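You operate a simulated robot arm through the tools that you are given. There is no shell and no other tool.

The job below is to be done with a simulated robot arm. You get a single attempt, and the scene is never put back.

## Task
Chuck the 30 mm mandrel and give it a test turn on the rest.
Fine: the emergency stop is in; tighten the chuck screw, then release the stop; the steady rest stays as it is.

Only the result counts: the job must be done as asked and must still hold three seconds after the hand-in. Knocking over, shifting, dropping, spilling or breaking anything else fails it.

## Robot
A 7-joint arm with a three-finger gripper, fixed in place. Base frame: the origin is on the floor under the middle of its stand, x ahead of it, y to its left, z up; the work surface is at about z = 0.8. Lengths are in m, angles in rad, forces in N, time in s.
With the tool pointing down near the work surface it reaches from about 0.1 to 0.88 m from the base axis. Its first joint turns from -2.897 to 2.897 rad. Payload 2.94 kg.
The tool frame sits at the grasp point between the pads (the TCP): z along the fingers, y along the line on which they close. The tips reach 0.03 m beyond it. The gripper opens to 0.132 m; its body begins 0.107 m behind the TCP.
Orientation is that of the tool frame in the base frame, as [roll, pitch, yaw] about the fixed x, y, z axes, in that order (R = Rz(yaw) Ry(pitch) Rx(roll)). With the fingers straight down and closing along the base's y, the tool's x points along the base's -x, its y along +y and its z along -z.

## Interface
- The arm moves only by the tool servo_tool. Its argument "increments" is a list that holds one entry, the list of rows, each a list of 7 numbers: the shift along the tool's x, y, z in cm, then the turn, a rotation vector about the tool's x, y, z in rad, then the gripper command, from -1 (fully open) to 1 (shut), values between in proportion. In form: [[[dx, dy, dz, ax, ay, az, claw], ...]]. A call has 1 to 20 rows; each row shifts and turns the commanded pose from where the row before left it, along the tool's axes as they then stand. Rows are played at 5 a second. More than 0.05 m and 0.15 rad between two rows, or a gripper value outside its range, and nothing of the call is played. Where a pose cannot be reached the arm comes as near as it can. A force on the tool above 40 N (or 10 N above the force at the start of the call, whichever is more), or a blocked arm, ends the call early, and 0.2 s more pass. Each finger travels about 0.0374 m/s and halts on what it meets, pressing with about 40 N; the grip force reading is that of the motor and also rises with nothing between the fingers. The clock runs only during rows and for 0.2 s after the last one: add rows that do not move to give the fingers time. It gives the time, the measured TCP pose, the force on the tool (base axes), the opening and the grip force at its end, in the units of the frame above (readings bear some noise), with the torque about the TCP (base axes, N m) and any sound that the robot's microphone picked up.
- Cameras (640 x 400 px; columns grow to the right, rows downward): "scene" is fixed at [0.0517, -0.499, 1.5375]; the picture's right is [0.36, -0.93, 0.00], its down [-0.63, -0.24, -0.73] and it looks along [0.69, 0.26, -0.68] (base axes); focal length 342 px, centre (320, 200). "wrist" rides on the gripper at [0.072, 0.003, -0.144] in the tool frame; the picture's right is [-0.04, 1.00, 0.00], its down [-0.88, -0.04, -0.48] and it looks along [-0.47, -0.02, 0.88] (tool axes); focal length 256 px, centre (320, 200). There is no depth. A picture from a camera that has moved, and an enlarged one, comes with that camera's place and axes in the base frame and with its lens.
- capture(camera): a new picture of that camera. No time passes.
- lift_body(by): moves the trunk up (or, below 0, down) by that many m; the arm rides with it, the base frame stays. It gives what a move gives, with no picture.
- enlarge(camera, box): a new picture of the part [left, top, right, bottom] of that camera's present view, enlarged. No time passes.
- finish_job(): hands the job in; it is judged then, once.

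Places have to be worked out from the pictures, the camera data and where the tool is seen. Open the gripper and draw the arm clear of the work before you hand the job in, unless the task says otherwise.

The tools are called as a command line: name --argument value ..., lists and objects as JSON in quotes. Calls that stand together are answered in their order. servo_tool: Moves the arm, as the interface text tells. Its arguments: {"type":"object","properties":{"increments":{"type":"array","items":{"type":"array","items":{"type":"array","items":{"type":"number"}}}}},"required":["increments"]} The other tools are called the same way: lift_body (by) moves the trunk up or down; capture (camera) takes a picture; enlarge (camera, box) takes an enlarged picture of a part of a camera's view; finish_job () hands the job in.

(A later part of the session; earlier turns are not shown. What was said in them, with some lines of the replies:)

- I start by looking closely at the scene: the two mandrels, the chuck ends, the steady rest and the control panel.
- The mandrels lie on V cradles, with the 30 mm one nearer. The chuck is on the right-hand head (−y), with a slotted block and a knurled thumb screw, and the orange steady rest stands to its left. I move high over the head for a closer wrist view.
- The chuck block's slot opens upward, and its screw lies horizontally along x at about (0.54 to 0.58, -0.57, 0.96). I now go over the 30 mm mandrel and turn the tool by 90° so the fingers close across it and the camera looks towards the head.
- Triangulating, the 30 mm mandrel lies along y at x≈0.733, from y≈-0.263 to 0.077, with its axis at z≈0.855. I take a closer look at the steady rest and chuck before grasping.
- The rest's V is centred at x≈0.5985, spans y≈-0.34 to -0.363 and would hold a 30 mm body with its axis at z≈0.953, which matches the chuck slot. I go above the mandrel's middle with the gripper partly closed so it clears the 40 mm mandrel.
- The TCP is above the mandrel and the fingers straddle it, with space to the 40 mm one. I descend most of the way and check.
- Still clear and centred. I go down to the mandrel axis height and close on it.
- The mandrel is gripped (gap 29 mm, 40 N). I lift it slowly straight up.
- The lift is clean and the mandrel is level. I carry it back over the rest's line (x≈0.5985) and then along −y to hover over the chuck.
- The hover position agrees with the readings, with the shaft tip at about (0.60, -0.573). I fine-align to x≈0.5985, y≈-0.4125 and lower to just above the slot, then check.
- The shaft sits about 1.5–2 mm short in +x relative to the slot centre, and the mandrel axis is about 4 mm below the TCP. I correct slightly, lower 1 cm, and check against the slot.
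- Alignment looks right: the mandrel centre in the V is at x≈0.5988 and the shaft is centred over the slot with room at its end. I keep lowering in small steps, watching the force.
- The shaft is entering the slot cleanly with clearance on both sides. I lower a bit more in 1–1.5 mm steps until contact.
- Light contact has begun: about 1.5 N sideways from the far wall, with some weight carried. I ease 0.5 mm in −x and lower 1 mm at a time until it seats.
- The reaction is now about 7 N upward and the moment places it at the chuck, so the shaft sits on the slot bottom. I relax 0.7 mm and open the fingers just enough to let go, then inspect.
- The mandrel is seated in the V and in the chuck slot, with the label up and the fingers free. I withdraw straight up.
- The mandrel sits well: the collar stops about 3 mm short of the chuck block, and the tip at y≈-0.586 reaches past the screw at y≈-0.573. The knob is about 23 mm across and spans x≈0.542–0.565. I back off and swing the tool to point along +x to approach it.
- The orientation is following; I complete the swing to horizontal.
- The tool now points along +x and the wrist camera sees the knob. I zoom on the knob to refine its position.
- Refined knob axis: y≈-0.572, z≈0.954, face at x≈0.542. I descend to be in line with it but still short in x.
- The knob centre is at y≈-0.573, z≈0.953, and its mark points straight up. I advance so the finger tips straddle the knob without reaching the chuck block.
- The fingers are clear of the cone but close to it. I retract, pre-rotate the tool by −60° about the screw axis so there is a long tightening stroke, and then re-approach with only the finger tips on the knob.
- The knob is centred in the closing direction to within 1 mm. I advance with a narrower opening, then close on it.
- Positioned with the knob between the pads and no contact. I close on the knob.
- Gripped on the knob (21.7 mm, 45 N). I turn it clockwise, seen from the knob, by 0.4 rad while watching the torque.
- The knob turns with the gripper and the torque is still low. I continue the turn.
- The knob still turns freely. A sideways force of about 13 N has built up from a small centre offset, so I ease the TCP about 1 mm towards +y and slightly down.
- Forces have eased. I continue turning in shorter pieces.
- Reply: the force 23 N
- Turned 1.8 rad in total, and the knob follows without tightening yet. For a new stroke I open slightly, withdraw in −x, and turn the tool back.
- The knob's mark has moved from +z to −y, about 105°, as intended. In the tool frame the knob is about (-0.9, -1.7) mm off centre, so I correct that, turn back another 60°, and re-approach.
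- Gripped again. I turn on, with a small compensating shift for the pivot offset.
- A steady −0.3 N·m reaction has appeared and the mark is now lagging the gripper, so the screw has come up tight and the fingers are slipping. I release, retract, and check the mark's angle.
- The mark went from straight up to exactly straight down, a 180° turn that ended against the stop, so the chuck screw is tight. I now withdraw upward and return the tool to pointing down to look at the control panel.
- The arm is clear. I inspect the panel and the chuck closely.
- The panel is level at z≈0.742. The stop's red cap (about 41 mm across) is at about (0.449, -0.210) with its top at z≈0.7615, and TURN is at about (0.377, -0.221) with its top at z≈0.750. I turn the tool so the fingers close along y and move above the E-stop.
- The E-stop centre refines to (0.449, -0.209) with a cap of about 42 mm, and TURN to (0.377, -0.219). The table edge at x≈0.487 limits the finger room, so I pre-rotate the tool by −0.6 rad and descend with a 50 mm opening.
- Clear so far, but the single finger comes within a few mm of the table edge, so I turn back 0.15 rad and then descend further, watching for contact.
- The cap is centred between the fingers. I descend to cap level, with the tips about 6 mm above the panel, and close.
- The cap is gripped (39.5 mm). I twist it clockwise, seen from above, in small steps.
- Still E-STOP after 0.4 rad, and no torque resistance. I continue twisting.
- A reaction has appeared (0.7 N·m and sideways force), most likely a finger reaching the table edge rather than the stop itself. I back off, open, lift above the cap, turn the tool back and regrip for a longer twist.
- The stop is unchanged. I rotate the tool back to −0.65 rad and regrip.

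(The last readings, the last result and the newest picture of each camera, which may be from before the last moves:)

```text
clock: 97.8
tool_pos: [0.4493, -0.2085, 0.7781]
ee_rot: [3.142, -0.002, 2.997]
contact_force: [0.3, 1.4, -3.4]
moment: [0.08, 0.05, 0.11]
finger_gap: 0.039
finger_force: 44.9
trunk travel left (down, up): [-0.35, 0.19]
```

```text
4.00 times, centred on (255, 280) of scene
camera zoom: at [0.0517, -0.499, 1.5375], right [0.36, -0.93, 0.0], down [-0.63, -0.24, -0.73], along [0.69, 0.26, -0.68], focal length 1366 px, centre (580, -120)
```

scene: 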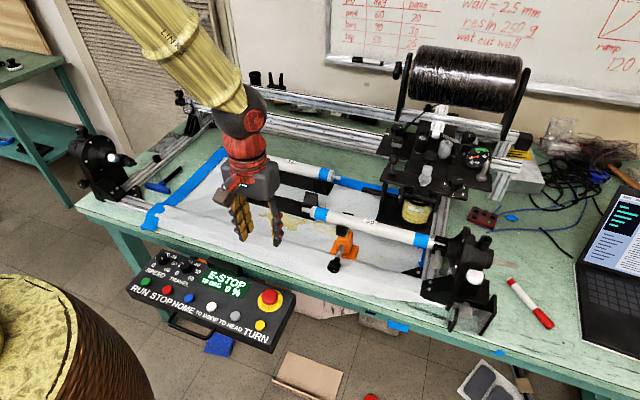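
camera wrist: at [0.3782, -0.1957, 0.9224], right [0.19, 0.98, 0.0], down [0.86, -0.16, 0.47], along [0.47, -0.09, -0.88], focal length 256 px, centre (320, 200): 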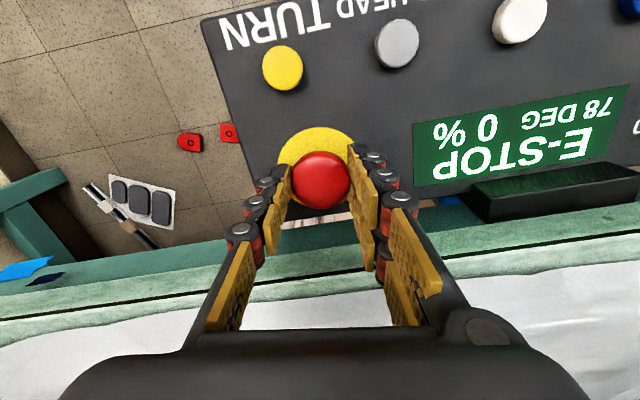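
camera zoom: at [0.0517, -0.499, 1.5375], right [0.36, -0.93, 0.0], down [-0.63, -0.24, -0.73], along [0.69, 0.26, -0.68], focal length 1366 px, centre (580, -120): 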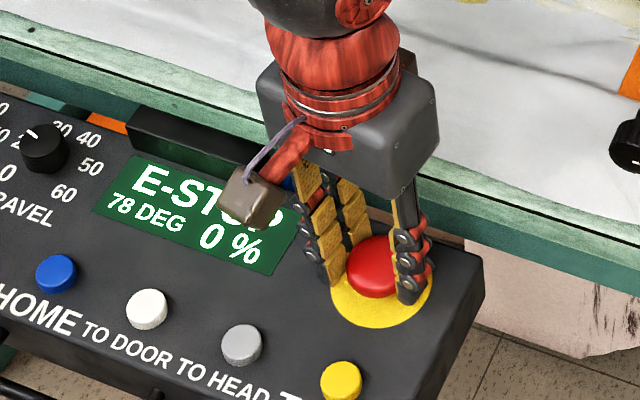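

Twisting now meets a firm stop (about 0.5 N·m, then slip) but the display still shows E-STOP. I keep the cap turned and gently pull up in 1 mm steps, watching the force.

servo_tool --increments '[[[0, 0, -0.1, 0, 0, 0, 1], [0, 0, -0.1, 0, 0, 0, 1], [0, 0, 0, 0, 0, 0, 1]]]'

enlarge --camera "wrist" --box '[250, 90, 450, 220]'

```text
clock: 98.6
tool_pos: [0.4496, -0.2091, 0.7795]
ee_rot: [3.141, 0.0, 2.998]
contact_force: [3.7, 8.7, -0.8]
moment: [0.27, 0.0, -0.34]
finger_gap: 0.0391
finger_force: 45.0
trunk travel left (down, up): [-0.35, 0.19]
```

```text
3.08 times, centred on (350, 155) of wrist
camera zoom: at [0.3781, -0.196, 0.9241], right [0.18, 0.98, 0.0], down [0.87, -0.16, 0.48], along [0.47, -0.09, -0.88], focal length 788 px, centre (228, 338)
```

zoom: 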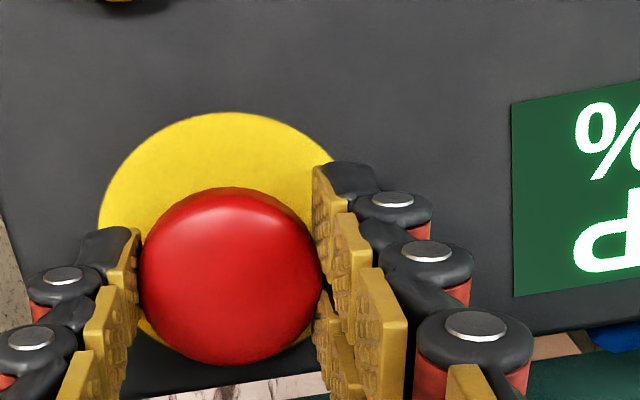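

Little resistance to the pull. I continue upward a few millimetres.

servo_tool --increments '[[[0, 0, -0.15, 0, 0, 0, 1], [0, 0, -0.15, 0, 0, 0, 1], [0, 0, 0, 0, 0, 0, 1]]]'

capture --camera "wrist"

enlarge --camera "scene" --box '[235, 270, 305, 335]'

```text
clock: 99.4
tool_pos: [0.4489, -0.2086, 0.7833]
ee_rot: [3.141, 0.001, 3.001]
contact_force: [-0.1, 8.7, 2.6]
moment: [0.26, 0.05, 0.05]
finger_gap: 0.0395
finger_force: 45.1
trunk travel left (down, up): [-0.35, 0.19]
heard: click
```

```text
taken
camera wrist: at [0.3781, -0.1963, 0.928], right [0.18, 0.98, 0.0], down [0.87, -0.16, 0.47], along [0.47, -0.09, -0.88], focal length 256 px, centre (320, 200)
```

wrist: 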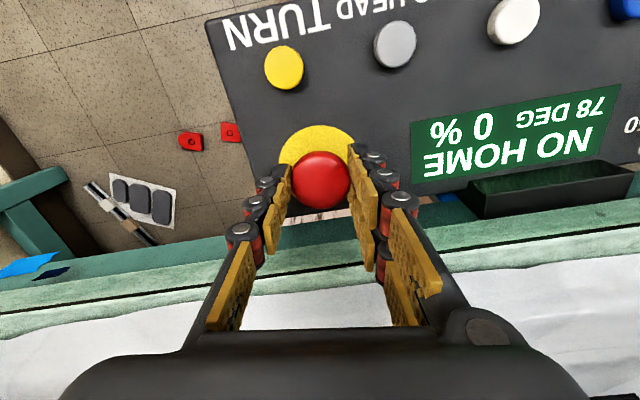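

```text
6.15 times, centred on (270, 302) of scene
camera zoom: at [0.0517, -0.499, 1.5375], right [0.36, -0.93, 0.0], down [-0.63, -0.24, -0.73], along [0.69, 0.26, -0.68], focal length 2102 px, centre (628, -431)
```

zoom: 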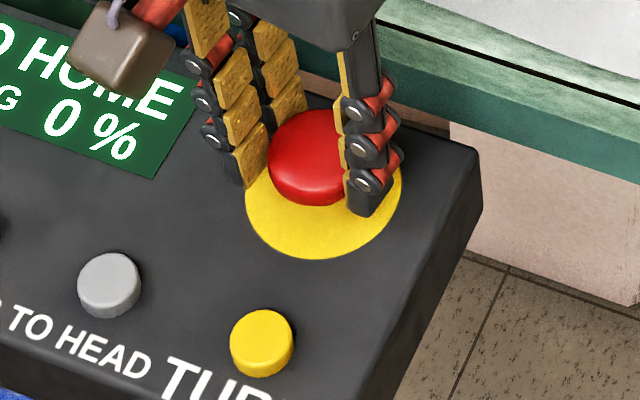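

A click: the display changed from E-STOP to NO HOME, so the stop is released. I open the fingers and rise clear of the cap.

servo_tool --increments '[[[0, 0, 0, 0, 0, 0, 0.5], [0, 0, 0, 0, 0, 0, 0.25], [0, 0, 0, 0, 0, 0, 0.25], [0, 0, 0, 0, 0, 0, 0.25], [0, 0, -2, 0, 0, 0, 0.25], [0, 0, -3, 0, 0, 0, 0.25], [0, 0, -4, 0, 0, 0, 0.25], [0, 0, -4, 0, 0, 0, 0.25], [0, 0, -4, 0, 0, 0, 0.25], [0, 0, 0, 0, 0, 0.14, 0.25], [0, 0, 0, 0, 0, 0, 0.25]]]'

capture --camera "scene"

enlarge --camera "scene" --box '[120, 240, 300, 355]'

enlarge --camera "scene" --box '[200, 100, 520, 260]'

```text
clock: 101.8
tool_pos: [0.4471, -0.2072, 0.9546]
ee_rot: [3.141, 0.0, 2.86]
contact_force: [-0.6, -0.3, -0.3]
moment: [0.01, -0.01, -0.01]
finger_gap: 0.0494
finger_force: 0.0
trunk travel left (down, up): [-0.35, 0.19]
```

```text
taken
```

scene: 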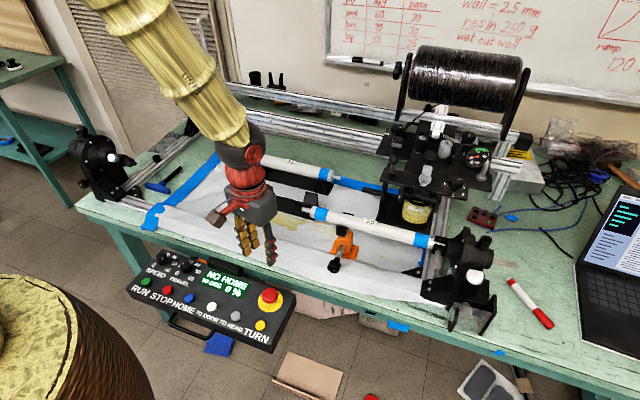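

```text
3.48 times, centred on (210, 298) of scene
camera zoom: at [0.0517, -0.499, 1.5375], right [0.36, -0.93, 0.0], down [-0.63, -0.24, -0.73], along [0.69, 0.26, -0.68], focal length 1188 px, centre (703, -139)
```

zoom: 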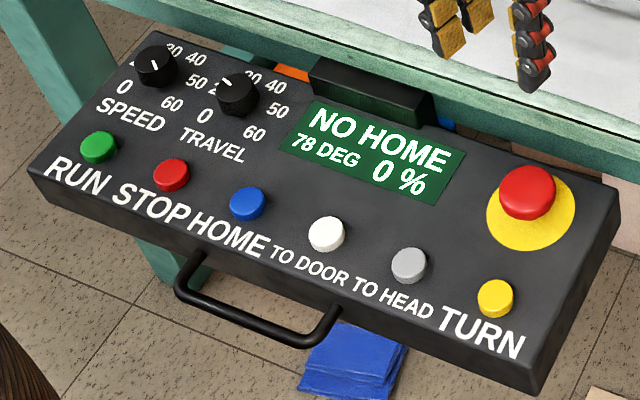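

```text
2.00 times, centred on (360, 180) of scene
camera zoom: at [0.0517, -0.499, 1.5375], right [0.36, -0.93, 0.0], down [-0.63, -0.24, -0.73], along [0.69, 0.26, -0.68], focal length 683 px, centre (240, 240)
```

zoom: 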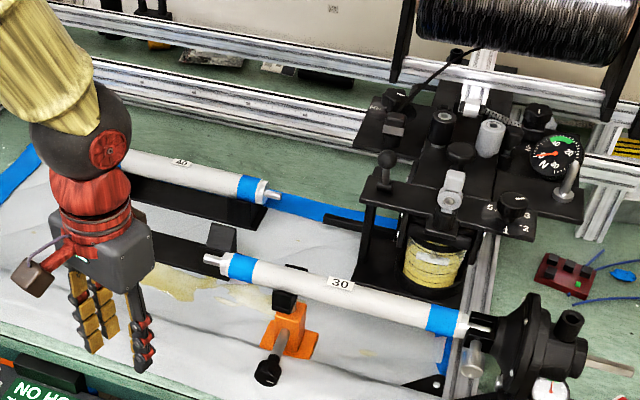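

The display reads NO HOME, with the stop out. I only want the spindle test turn, so I close the fingers, move above the yellow TURN button at (0.377, -0.219), and check alignment.

servo_tool --increments '[[[0, 0, 0, 0, 0, -0.14, 0.5], [0, 0, 0, 0, 0, -0.142, 1], [2.5, -0.4, 0, 0, 0, 0, 1], [2.5, -0.4, 0, 0, 0, 0, 1], [2, -0.35, 0, 0, 0, 0, 1], [0, 0, 3, 0, 0, 0, 1], [0, 0, 3, 0, 0, 0, 1], [0, 0, 3, 0, 0, 0, 1], [0, 0, 2, 0, 0, 0, 1], [0, 0, 0, 0, 0, 0, 1], [0, 0, 0, 0, 0, 0, 1]]]'

capture --camera "wrist"

enlarge --camera "scene" --box '[210, 250, 310, 350]'

```text
clock: 104.2
tool_pos: [0.3787, -0.2207, 0.8427]
ee_rot: [-3.141, 0.0, -3.139]
contact_force: [0.0, -0.1, 0.3]
moment: [0.01, -0.01, -0.01]
finger_gap: 0.0
finger_force: 28.9
trunk travel left (down, up): [-0.35, 0.19]
```

```text
taken
camera wrist: at [0.3062, -0.2183, 0.9882], right [0.04, 1.0, 0.0], down [0.88, -0.04, 0.48], along [0.48, -0.02, -0.88], focal length 256 px, centre (320, 200)
```

wrist: 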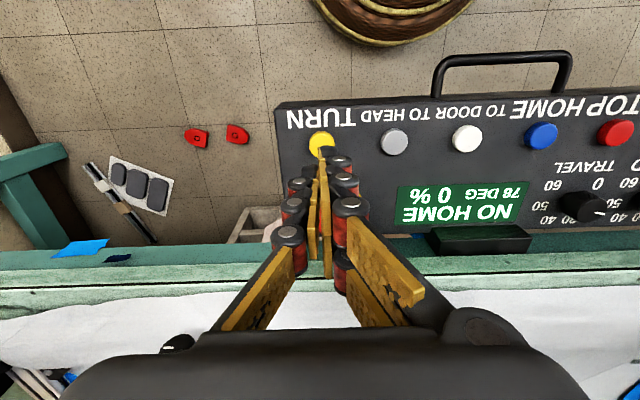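

```text
4.00 times, centred on (260, 300) of scene
camera zoom: at [0.0517, -0.499, 1.5375], right [0.36, -0.93, 0.0], down [-0.63, -0.24, -0.73], along [0.69, 0.26, -0.68], focal length 1366 px, centre (560, -200)
```

zoom: 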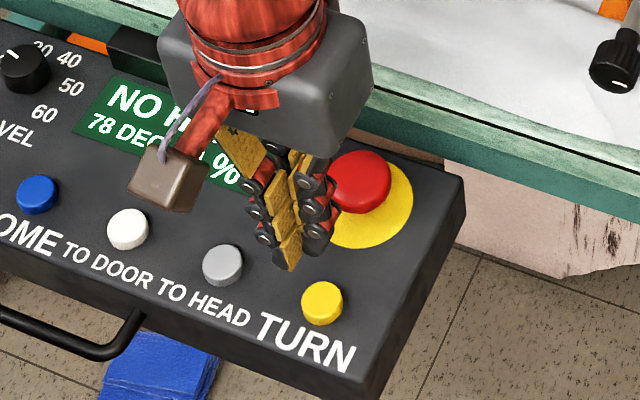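

enlarge --camera "wrist" --box '[290, 115, 350, 170]'

```text
7.27 times, centred on (320, 142) of wrist
camera zoom: at [0.3062, -0.2183, 0.9882], right [0.04, 1.0, 0.0], down [0.88, -0.04, 0.48], along [0.48, -0.02, -0.88], focal length 1862 px, centre (320, 618)
```

zoom: 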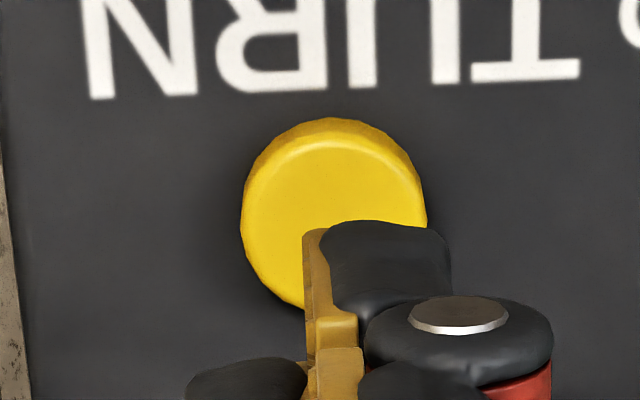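

The button centre is at (0.375, -0.219). I shift the TCP onto it, descend to just above it, and then press in millimetre steps.

servo_tool --increments '[[[0.35, 0.12, 0, 0, 0, 0, 1], [0, 0, 2, 0, 0, 0, 1], [0, 0, 2, 0, 0, 0, 1], [0, 0, 1, 0, 0, 0, 1], [0, 0, 0.5, 0, 0, 0, 1], [0, 0, 0, 0, 0, 0, 1], [0, 0, 0, 0, 0, 0, 1]]]'

enlarge --camera "scene" --box '[210, 250, 310, 350]'

capture --camera "wrist"

```text
clock: 105.8
tool_pos: [0.3766, -0.2204, 0.7896]
ee_rot: [-3.141, 0.001, -3.139]
contact_force: [0.4, -0.3, -0.3]
moment: [0.01, -0.02, 0.01]
finger_gap: 0.0
finger_force: 28.2
trunk travel left (down, up): [-0.35, 0.19]
```

```text
4.00 times, centred on (260, 300) of scene
camera zoom: at [0.0517, -0.499, 1.5375], right [0.36, -0.93, 0.0], down [-0.63, -0.24, -0.73], along [0.69, 0.26, -0.68], focal length 1366 px, centre (560, -200)
```

zoom: 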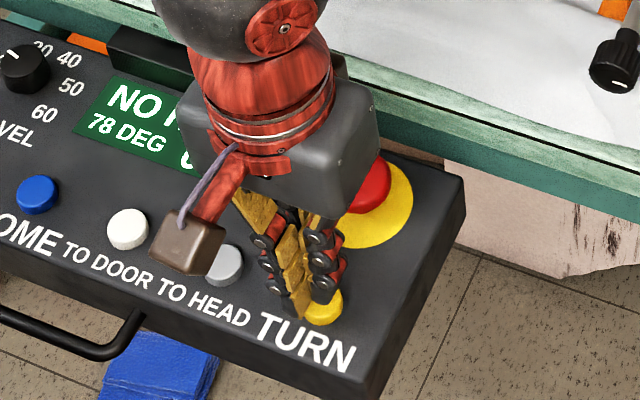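

```text
taken
camera wrist: at [0.3044, -0.2175, 0.9343], right [0.04, 1.0, 0.0], down [0.88, -0.04, 0.48], along [0.48, -0.02, -0.88], focal length 256 px, centre (320, 200)
```

wrist: 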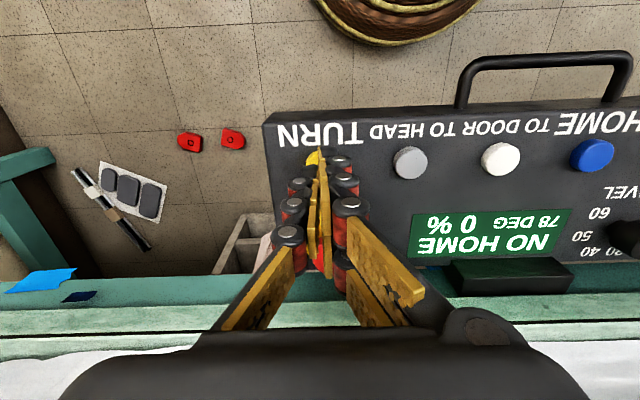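

servo_tool --increments '[[[0, 0, 0.4, 0, 0, 0, 1], [0, 0, 0.2, 0, 0, 0, 1], [0, 0, 0.2, 0, 0, 0, 1], [0, 0, 0, 0, 0, 0, 1]]]'

enlarge --camera "scene" --box '[120, 240, 300, 355]'

```text
clock: 106.8
tool_pos: [0.376, -0.2198, 0.78]
ee_rot: [-3.141, 0.001, -3.14]
contact_force: [-0.4, 0.5, -0.4]
moment: [-0.03, -0.04, 0.02]
finger_gap: 0.0001
finger_force: 29.2
trunk travel left (down, up): [-0.35, 0.19]
```

```text
3.48 times, centred on (210, 298) of scene
camera zoom: at [0.0517, -0.499, 1.5375], right [0.36, -0.93, 0.0], down [-0.63, -0.24, -0.73], along [0.69, 0.26, -0.68], focal length 1188 px, centre (703, -139)
```

zoom: 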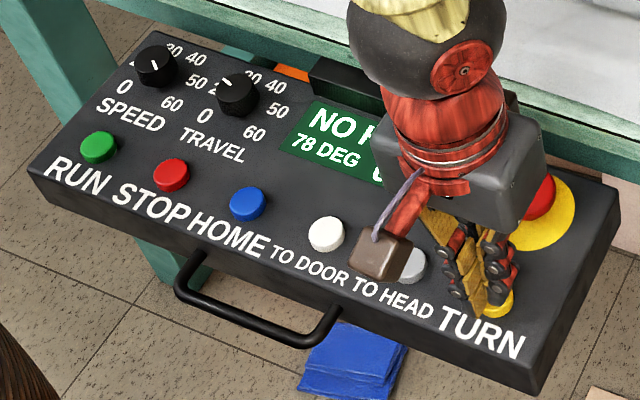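

No contact yet with the tips at about z=0.75. I continue pressing down by millimetres.

servo_tool --increments '[[[0, 0, 0.15, 0, 0, 0, 1], [0, 0, 0.15, 0, 0, 0, 1], [0, 0, 0, 0, 0, 0, 1]]]'

servo_tool --increments '[[[0, 0, 0.1, 0, 0, 0, 1], [0, 0, 0.1, 0, 0, 0, 1], [0, 0, 0, 0, 0, 0, 1]]]'

capture --camera "wrist"

enlarge --camera "scene" --box '[380, 200, 500, 320]'

```text
clock: 107.6
tool_pos: [0.3779, -0.2194, 0.7789]
ee_rot: [3.141, 0.0, -3.14]
contact_force: [-0.6, 0.1, -1.1]
moment: [0.02, 0.01, 0.01]
finger_gap: 0.0
finger_force: 28.4
trunk travel left (down, up): [-0.35, 0.19]
```

```text
clock: 108.4
tool_pos: [0.3761, -0.2179, 0.7772]
ee_rot: [3.14, 0.0, -3.141]
contact_force: [0.0, -0.1, 0.4]
moment: [0.07, -0.01, 0.01]
finger_gap: 0.0003
finger_force: 28.6
trunk travel left (down, up): [-0.35, 0.19]
```

```text
taken
camera wrist: at [0.3034, -0.2171, 0.9206], right [0.04, 1.0, 0.0], down [0.88, -0.04, 0.48], along [0.48, -0.02, -0.88], focal length 256 px, centre (320, 200)
```

wrist: 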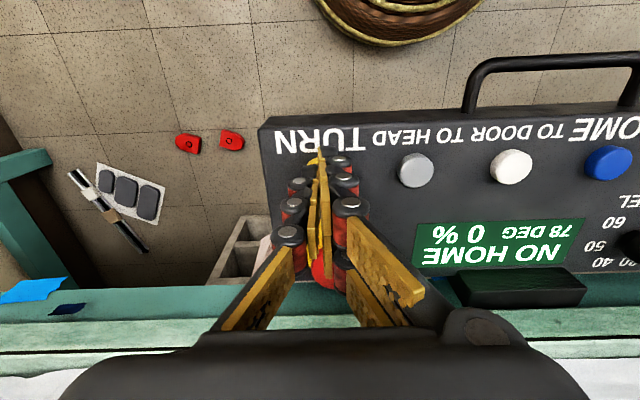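

```text
3.33 times, centred on (440, 260) of scene
camera zoom: at [0.0517, -0.499, 1.5375], right [0.36, -0.93, 0.0], down [-0.63, -0.24, -0.73], along [0.69, 0.26, -0.68], focal length 1138 px, centre (-80, 0)
```

zoom: 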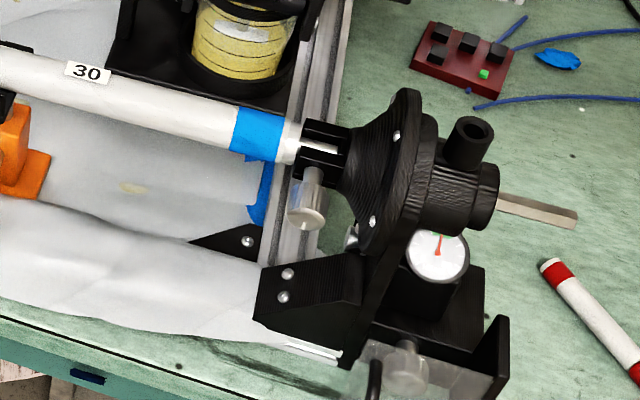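

servo_tool --increments '[[[0, 0, 0.1, 0, 0, 0, 1], [0, 0, 0.1, 0, 0, 0, 1], [0, 0, 0, 0, 0, 0, 1]]]'

servo_tool --increments '[[[0, 0, 0.1, 0, 0, 0, 1], [0, 0, 0.1, 0, 0, 0, 1], [0, 0, 0, 0, 0, 0, 1]]]'

capture --camera "wrist"

enlarge --camera "scene" --box '[420, 230, 500, 290]'

```text
clock: 109.2
tool_pos: [0.3763, -0.2196, 0.7736]
ee_rot: [-3.141, 0.0, -3.14]
contact_force: [-0.4, 0.7, 0.3]
moment: [0.0, -0.03, 0.04]
finger_gap: 0.0
finger_force: 28.6
trunk travel left (down, up): [-0.35, 0.19]
```

```text
clock: 110.0
tool_pos: [0.3769, -0.2209, 0.7717]
ee_rot: [-3.141, -0.001, -3.141]
contact_force: [-0.2, 0.7, 1.3]
moment: [0.02, 0.01, -0.01]
finger_gap: 0.0059
finger_force: 28.6
trunk travel left (down, up): [-0.35, 0.19]
```

```text
taken
camera wrist: at [0.3037, -0.2178, 0.9166], right [0.04, 1.0, 0.0], down [0.88, -0.04, 0.48], along [0.47, -0.02, -0.88], focal length 256 px, centre (320, 200)
```

wrist: 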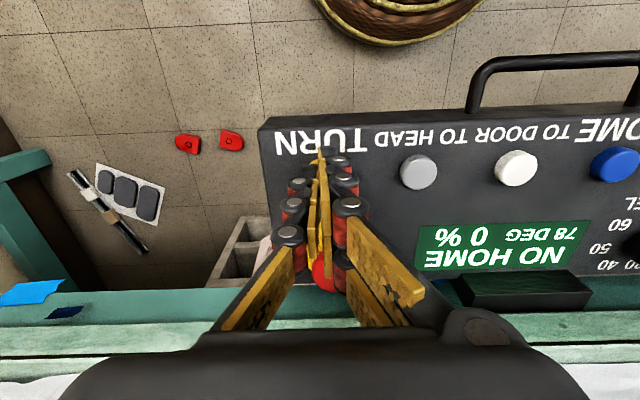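

```text
6.67 times, centred on (460, 260) of scene
camera zoom: at [0.0517, -0.499, 1.5375], right [0.36, -0.93, 0.0], down [-0.63, -0.24, -0.73], along [0.69, 0.26, -0.68], focal length 2277 px, centre (-613, -200)
```

zoom: 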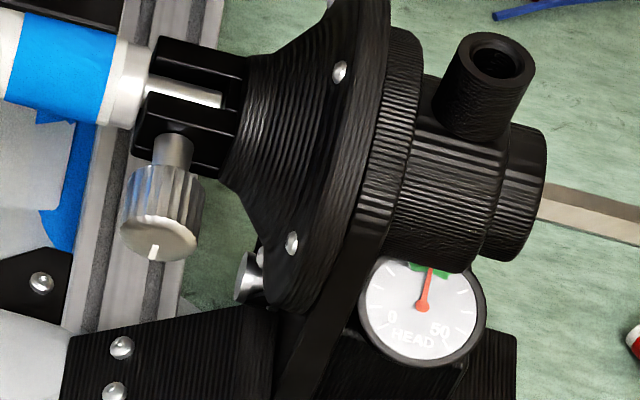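

The fingers begin to feel the button. I press a little further.

servo_tool --increments '[[[0, 0, 0.1, 0, 0, 0, 1], [0, 0, 0.1, 0, 0, 0, 1], [0, 0, 0, 0, 0, 0, 1]]]'

capture --camera "wrist"

enlarge --camera "scene" --box '[210, 250, 310, 350]'

```text
clock: 110.8
tool_pos: [0.3757, -0.2193, 0.7707]
ee_rot: [3.141, 0.0, -3.141]
contact_force: [0.1, -0.3, 1.6]
moment: [0.02, 0.0, -0.01]
finger_gap: 0.0059
finger_force: 28.7
trunk travel left (down, up): [-0.35, 0.19]
heard: click
```

```text
taken
camera wrist: at [0.3039, -0.2169, 0.9141], right [0.04, 1.0, 0.0], down [0.88, -0.04, 0.48], along [0.48, -0.02, -0.88], focal length 256 px, centre (320, 200)
```

wrist: 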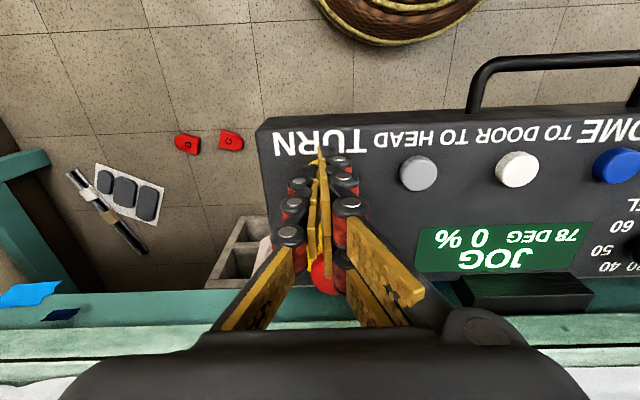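

```text
4.00 times, centred on (260, 300) of scene
camera zoom: at [0.0517, -0.499, 1.5375], right [0.36, -0.93, 0.0], down [-0.63, -0.24, -0.73], along [0.69, 0.26, -0.68], focal length 1366 px, centre (560, -200)
```

zoom: 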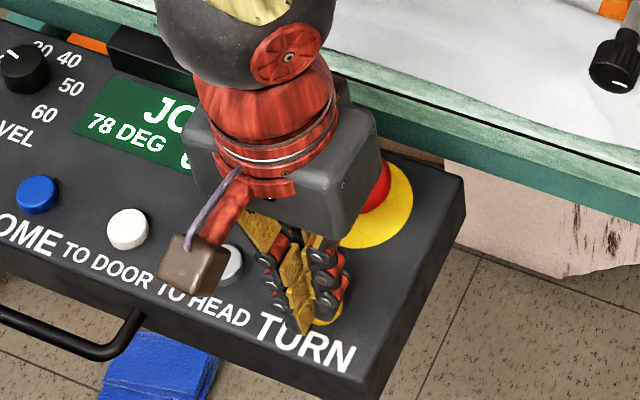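

A click, and the display shows JOG, so TURN is accepted. I hold it for a second and watch the chuck and mandrel.

servo_tool --increments '[[[0, 0, 0, 0, 0, 0, 1], [0, 0, 0, 0, 0, 0, 1], [0, 0, 0, 0, 0, 0, 1]]]'

enlarge --camera "scene" --box '[300, 190, 500, 300]'

capture --camera "wrist"

```text
clock: 111.6
tool_pos: [0.3766, -0.219, 0.7697]
ee_rot: [3.141, -0.001, -3.14]
contact_force: [0.0, -0.4, 1.8]
moment: [0.0, -0.01, -0.04]
finger_gap: 0.0059
finger_force: 28.9
trunk travel left (down, up): [-0.35, 0.19]
```

```text
3.20 times, centred on (400, 245) of scene
camera zoom: at [0.0517, -0.499, 1.5375], right [0.36, -0.93, 0.0], down [-0.63, -0.24, -0.73], along [0.69, 0.26, -0.68], focal length 1093 px, centre (64, 56)
```

zoom: 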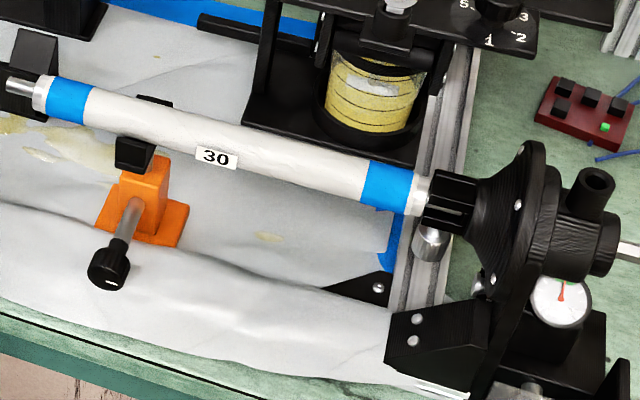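

```text
taken
camera wrist: at [0.3038, -0.2168, 0.9141], right [0.04, 1.0, 0.0], down [0.88, -0.04, 0.48], along [0.47, -0.02, -0.88], focal length 256 px, centre (320, 200)
```

wrist: 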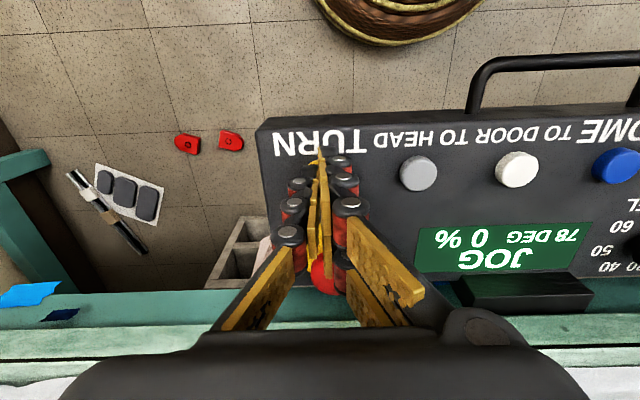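

The mandrel and chuck are turning together on the rest while TURN is held. I keep holding through the turn and check progress.

servo_tool --increments '[[[0, 0, 0, 0, 0, 0, 1], [0, 0, 0, 0, 0, 0, 1], [0, 0, 0, 0, 0, 0, 1], [0, 0, 0, 0, 0, 0, 1]]]'

enlarge --camera "scene" --box '[300, 190, 500, 300]'

enlarge --camera "wrist" --box '[400, 200, 620, 300]'

```text
clock: 112.6
tool_pos: [0.3766, -0.2205, 0.7689]
ee_rot: [-3.141, 0.0, -3.139]
contact_force: [0.5, -0.3, 1.8]
moment: [0.0, -0.01, 0.0]
finger_gap: 0.006
finger_force: 28.8
trunk travel left (down, up): [-0.35, 0.19]
```

```text
3.20 times, centred on (400, 245) of scene
camera zoom: at [0.0517, -0.499, 1.5375], right [0.36, -0.93, 0.0], down [-0.63, -0.24, -0.73], along [0.69, 0.26, -0.68], focal length 1093 px, centre (64, 56)
```

zoom: 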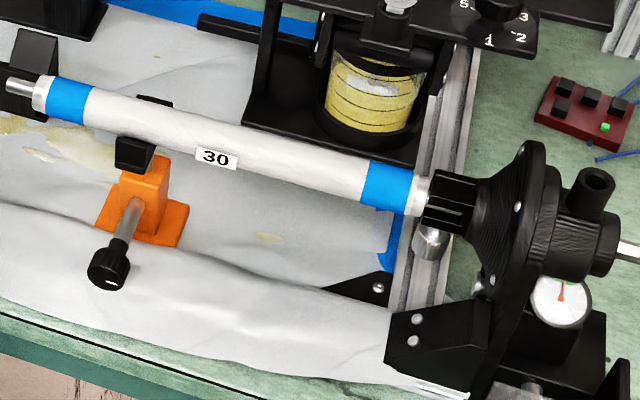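

```text
2.91 times, centred on (510, 250) of wrist
camera zoom: at [0.3037, -0.2168, 0.9141], right [0.04, 1.0, 0.0], down [0.88, -0.04, 0.48], along [0.47, -0.02, -0.88], focal length 745 px, centre (-233, 54)
```

zoom: 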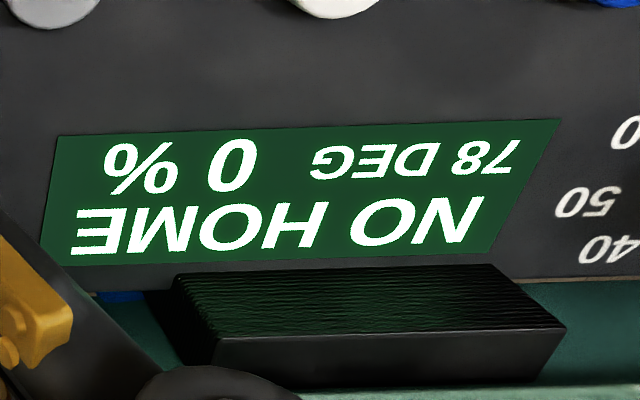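

The display returned to NO HOME and the rotation stopped: one press gives a jog. I zoom in to see how far it turned.

enlarge --camera "scene" --box '[415, 225, 495, 290]'

enlarge --camera "scene" --box '[320, 190, 420, 260]'

```text
6.15 times, centred on (455, 258) of scene
camera zoom: at [0.0517, -0.499, 1.5375], right [0.36, -0.93, 0.0], down [-0.63, -0.24, -0.73], along [0.69, 0.26, -0.68], focal length 2102 px, centre (-511, -154)
```

zoom: 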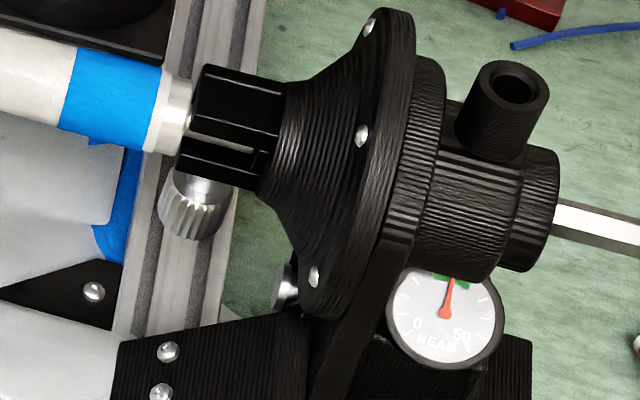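

```text
5.71 times, centred on (370, 225) of scene
camera zoom: at [0.0517, -0.499, 1.5375], right [0.36, -0.93, 0.0], down [-0.63, -0.24, -0.73], along [0.69, 0.26, -0.68], focal length 1952 px, centre (34, 57)
```

zoom: 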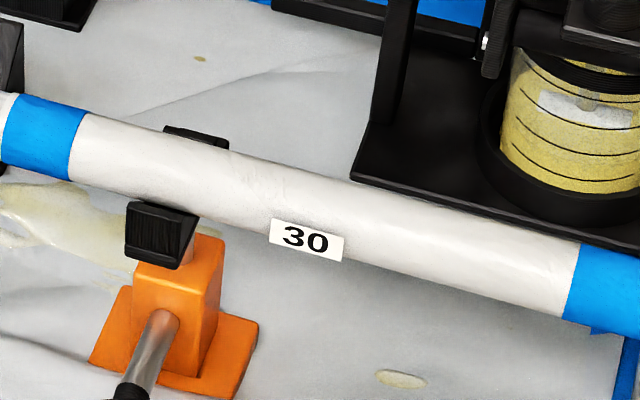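

One press of TURN jogged the chuck about a quarter turn: the slot now faces the robot, the knob points down, and the label rolled with it, so the mandrel turned with the chuck. I lift off the button and inspect the state of everything.

servo_tool --increments '[[[0, 0, -1, 0, 0, 0, 1], [0, 0, -2, 0, 0, 0, 1], [0, 0, -3, 0, 0, 0, 1], [0, 0, -4, 0, 0, 0, 1], [0, 0, -4, 0, 0, 0, 1], [0, 0, -4, 0, 0, 0, 1], [0, 0, 0, 0, 0, 0, 1]]]'

capture --camera "scene"

enlarge --camera "scene" --box '[120, 240, 300, 355]'

enlarge --camera "scene" --box '[300, 190, 500, 300]'

```text
clock: 114.2
tool_pos: [0.3763, -0.2198, 0.9497]
ee_rot: [3.14, -0.001, -3.139]
contact_force: [-0.3, 0.0, -0.2]
moment: [0.02, 0.01, 0.02]
finger_gap: 0.0
finger_force: 28.6
trunk travel left (down, up): [-0.35, 0.19]
```

```text
taken
```

scene: 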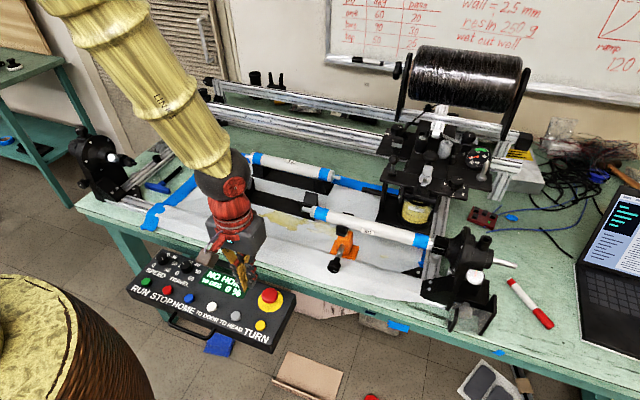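

```text
3.48 times, centred on (210, 298) of scene
camera zoom: at [0.0517, -0.499, 1.5375], right [0.36, -0.93, 0.0], down [-0.63, -0.24, -0.73], along [0.69, 0.26, -0.68], focal length 1188 px, centre (703, -139)
```

zoom: 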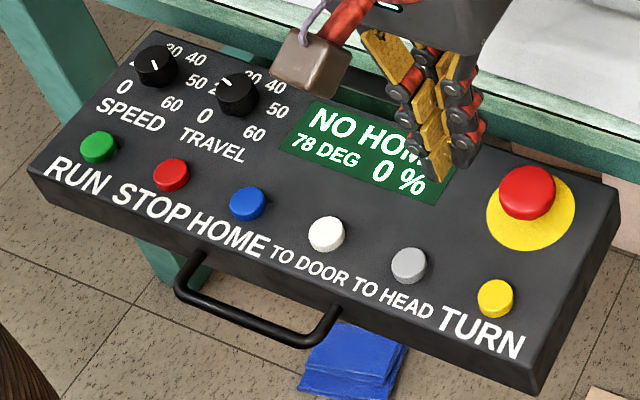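

```text
3.20 times, centred on (400, 245) of scene
camera zoom: at [0.0517, -0.499, 1.5375], right [0.36, -0.93, 0.0], down [-0.63, -0.24, -0.73], along [0.69, 0.26, -0.68], focal length 1093 px, centre (64, 56)
```

zoom: 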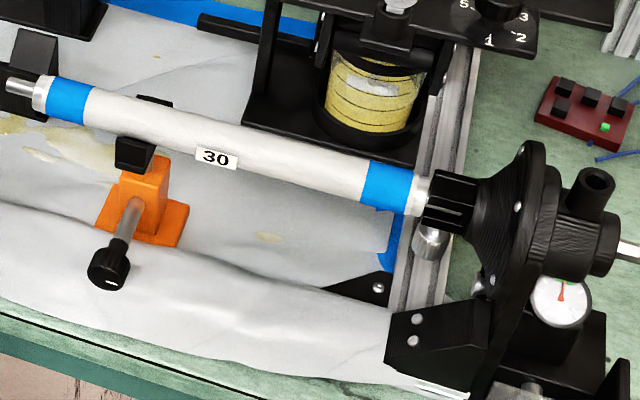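

All is stable: the stop is out, the mandrel lies on the rest and turned with the chuck, and the carriage and rest have not moved. I raise the arm and look down at the chuck and rest once more to verify the seating.

servo_tool --increments '[[[0, 0, -4, 0, 0, 0, 0.5], [0, 0, -4, 0, 0, 0, 0], [0, 0, -4, 0, 0, 0, -0.5], [0, 0, -4, 0, 0, 0, -1], [0, 0, -4, 0, 0, 0, -1], [-2.5, -4, 0, 0, 0, 0, -1], [-2.5, -4, 0, 0, 0, 0, -1], [-2.5, -4, 0, 0, 0, 0, -1], [-2.5, -4, 0, 0, 0, 0, -1], [-2.5, -4, 0, 0, 0, 0, -1], [0, 0, 0, 0, 0, 0, -1], [0, 0, 0, 0, 0, 0, -1]]]'

capture --camera "wrist"

capture --camera "scene"

```text
clock: 116.8
tool_pos: [0.4949, -0.4177, 1.1515]
ee_rot: [3.14, -0.002, -3.141]
contact_force: [-0.8, 0.7, 0.1]
moment: [-0.04, 0.0, -0.02]
finger_gap: 0.1319
finger_force: 0.2
trunk travel left (down, up): [-0.35, 0.19]
```

```text
taken
camera wrist: at [0.4226, -0.4162, 1.2951], right [0.04, 1.0, 0.0], down [0.88, -0.04, 0.48], along [0.47, -0.02, -0.88], focal length 256 px, centre (320, 200)
```

wrist: 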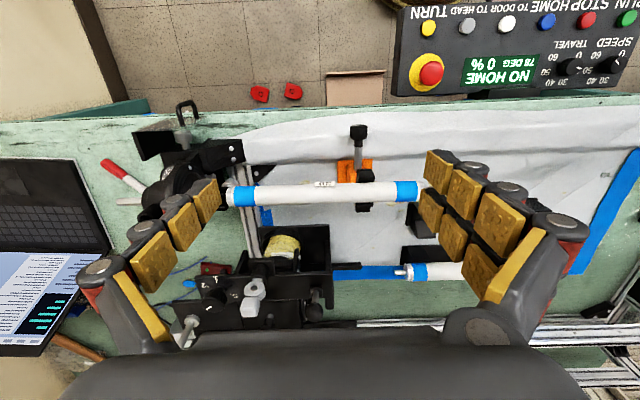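

```text
taken
```

scene: 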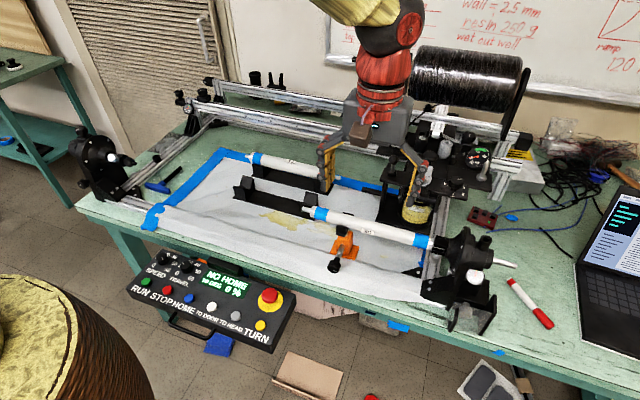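

enlarge --camera "wrist" --box '[210, 150, 440, 250]'

enlarge --camera "wrist" --box '[190, 140, 270, 220]'

enlarge --camera "wrist" --box '[330, 120, 430, 220]'

enlarge --camera "scene" --box '[300, 190, 500, 300]'

```text
2.78 times, centred on (325, 200) of wrist
camera zoom: at [0.4226, -0.4162, 1.2951], right [0.04, 1.0, 0.0], down [0.88, -0.04, 0.48], along [0.47, -0.02, -0.88], focal length 712 px, centre (306, 200)
```

zoom: 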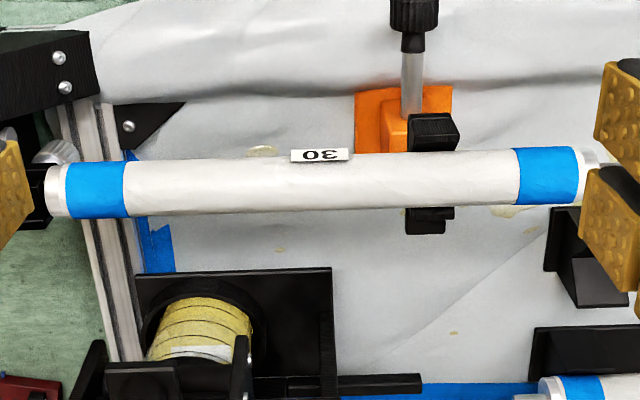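

```text
5.00 times, centred on (230, 180) of wrist
camera zoom: at [0.4226, -0.4162, 1.2951], right [0.04, 1.0, 0.0], down [0.88, -0.04, 0.48], along [0.47, -0.02, -0.88], focal length 1280 px, centre (770, 300)
```

zoom: 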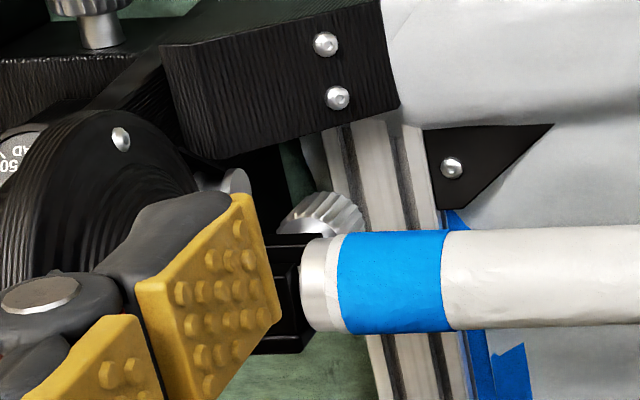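

```text
4.00 times, centred on (380, 170) of wrist
camera zoom: at [0.4226, -0.4162, 1.2951], right [0.04, 1.0, 0.0], down [0.88, -0.04, 0.48], along [0.47, -0.02, -0.88], focal length 1024 px, centre (80, 320)
```

zoom: 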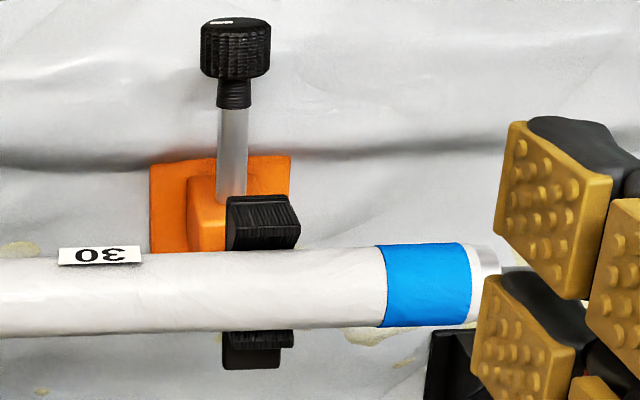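

```text
3.20 times, centred on (400, 245) of scene
camera zoom: at [0.0517, -0.499, 1.5375], right [0.36, -0.93, 0.0], down [-0.63, -0.24, -0.73], along [0.69, 0.26, -0.68], focal length 1093 px, centre (64, 56)
```

zoom: 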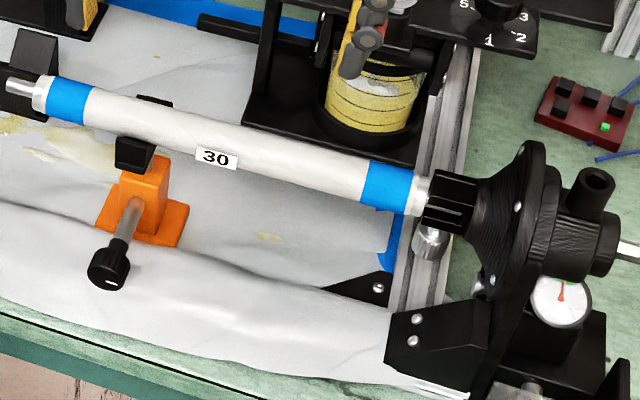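

Everything holds: the mandrel is seated in the V and the chuck, the screw stayed tight through the turn, the stop is out, and the rest and carriage have not moved. I leave the carriage un-homed, since that wasn't asked for. I withdraw the open gripper up and back, clear of the work.

servo_tool --increments '[[[0, 0, -3, 0, 0, 0, -1], [0, 0, -3, 0, 0, 0, -1], [1.6, 3.7, -1, 0, 0, 0, -1], [1.6, 3.7, -1, 0, 0, 0, -1], [1.6, 3.7, -1, 0, 0, 0, -1], [1.6, 3.7, 0, 0, 0, 0, -1], [1.6, 3.7, 0, 0, 0, 0, -1], [1.6, 3.7, 0, 0, 0, 0, -1], [0, 0, 0, 0, 0, 0, -1], [0, 0, 0, 0, 0, 0, -1], [0, 0, 0, 0, 0, 0, -1], [0, 0, 0, 0, 0, 0, -1]]]'

capture --camera "scene"

enlarge --camera "scene" --box '[300, 190, 500, 300]'

capture --camera "wrist"

```text
clock: 119.4
tool_pos: [0.4041, -0.1937, 1.2383]
ee_rot: [3.141, 0.0, -3.139]
contact_force: [-0.2, -0.6, 0.5]
moment: [0.05, 0.01, -0.03]
finger_gap: 0.1321
finger_force: 0.0
trunk travel left (down, up): [-0.35, 0.19]
```

```text
taken
```

scene: 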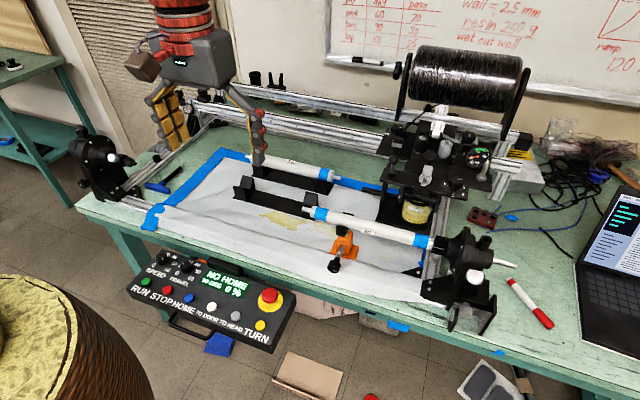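

```text
3.20 times, centred on (400, 245) of scene
camera zoom: at [0.0517, -0.499, 1.5375], right [0.36, -0.93, 0.0], down [-0.63, -0.24, -0.73], along [0.69, 0.26, -0.68], focal length 1093 px, centre (64, 56)
```

zoom: 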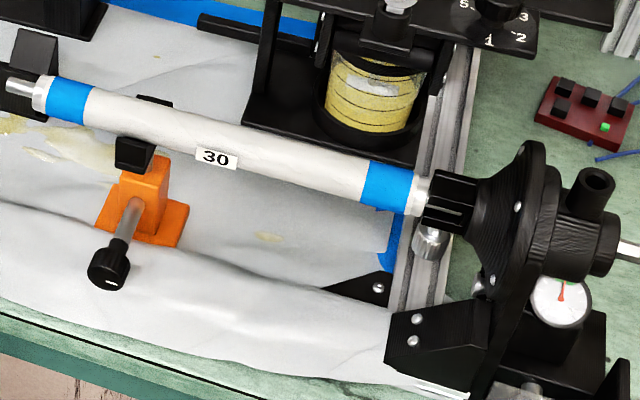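

```text
taken
camera wrist: at [0.3314, -0.1929, 1.3839], right [0.04, 1.0, 0.0], down [0.88, -0.04, 0.48], along [0.48, -0.02, -0.88], focal length 256 px, centre (320, 200)
```

wrist: 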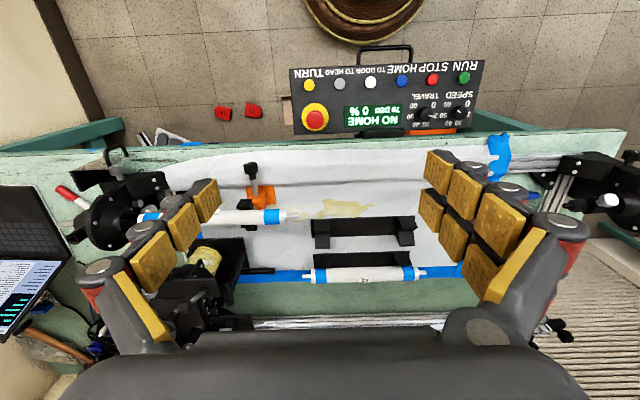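

The arm is clear with the gripper open. The mandrel is chucked and resting in the V after its test turn, and everything else is where it was. I hand the job in.

finish_job

```text
The job is handed in.
```

The 30 mm mandrel is chucked, and I gave it a test turn on the steady rest. That turn was a quarter turn, not a full revolution. The job is handed in, but I haven't seen how it was judged.

- **Mandrel:** its shaft is in the chuck slot and its body lies in the V of the rest.
- **Chuck screw:** I tightened it with the emergency stop still in. It turned half a turn and came up against a firm stop.
- **Emergency stop:** twisting the cap alone did nothing. A light upward pull released it with a click, and the display changed from E-STOP to NO HOME.
- **Test turn:** I pressed TURN once. The display showed JOG, and the chuck and mandrel turned together about 90°, then stopped on their own. I took one press as the test turn and did not press again, because turning further might have pushed on the rest.
- **Left alone:** the rest was not touched, and I saw no movement of the carriage or the 40 mm mandrel. The machine still reads NO HOME. I did not press HOME, because it could have driven the carriage into the 40 mm mandrel and the cradles.

The display's degree reading went from 84 to 78 at some point between lifting the mandrel and tightening the screw. It stayed at 78 through the turn, and I don't know what it measures.
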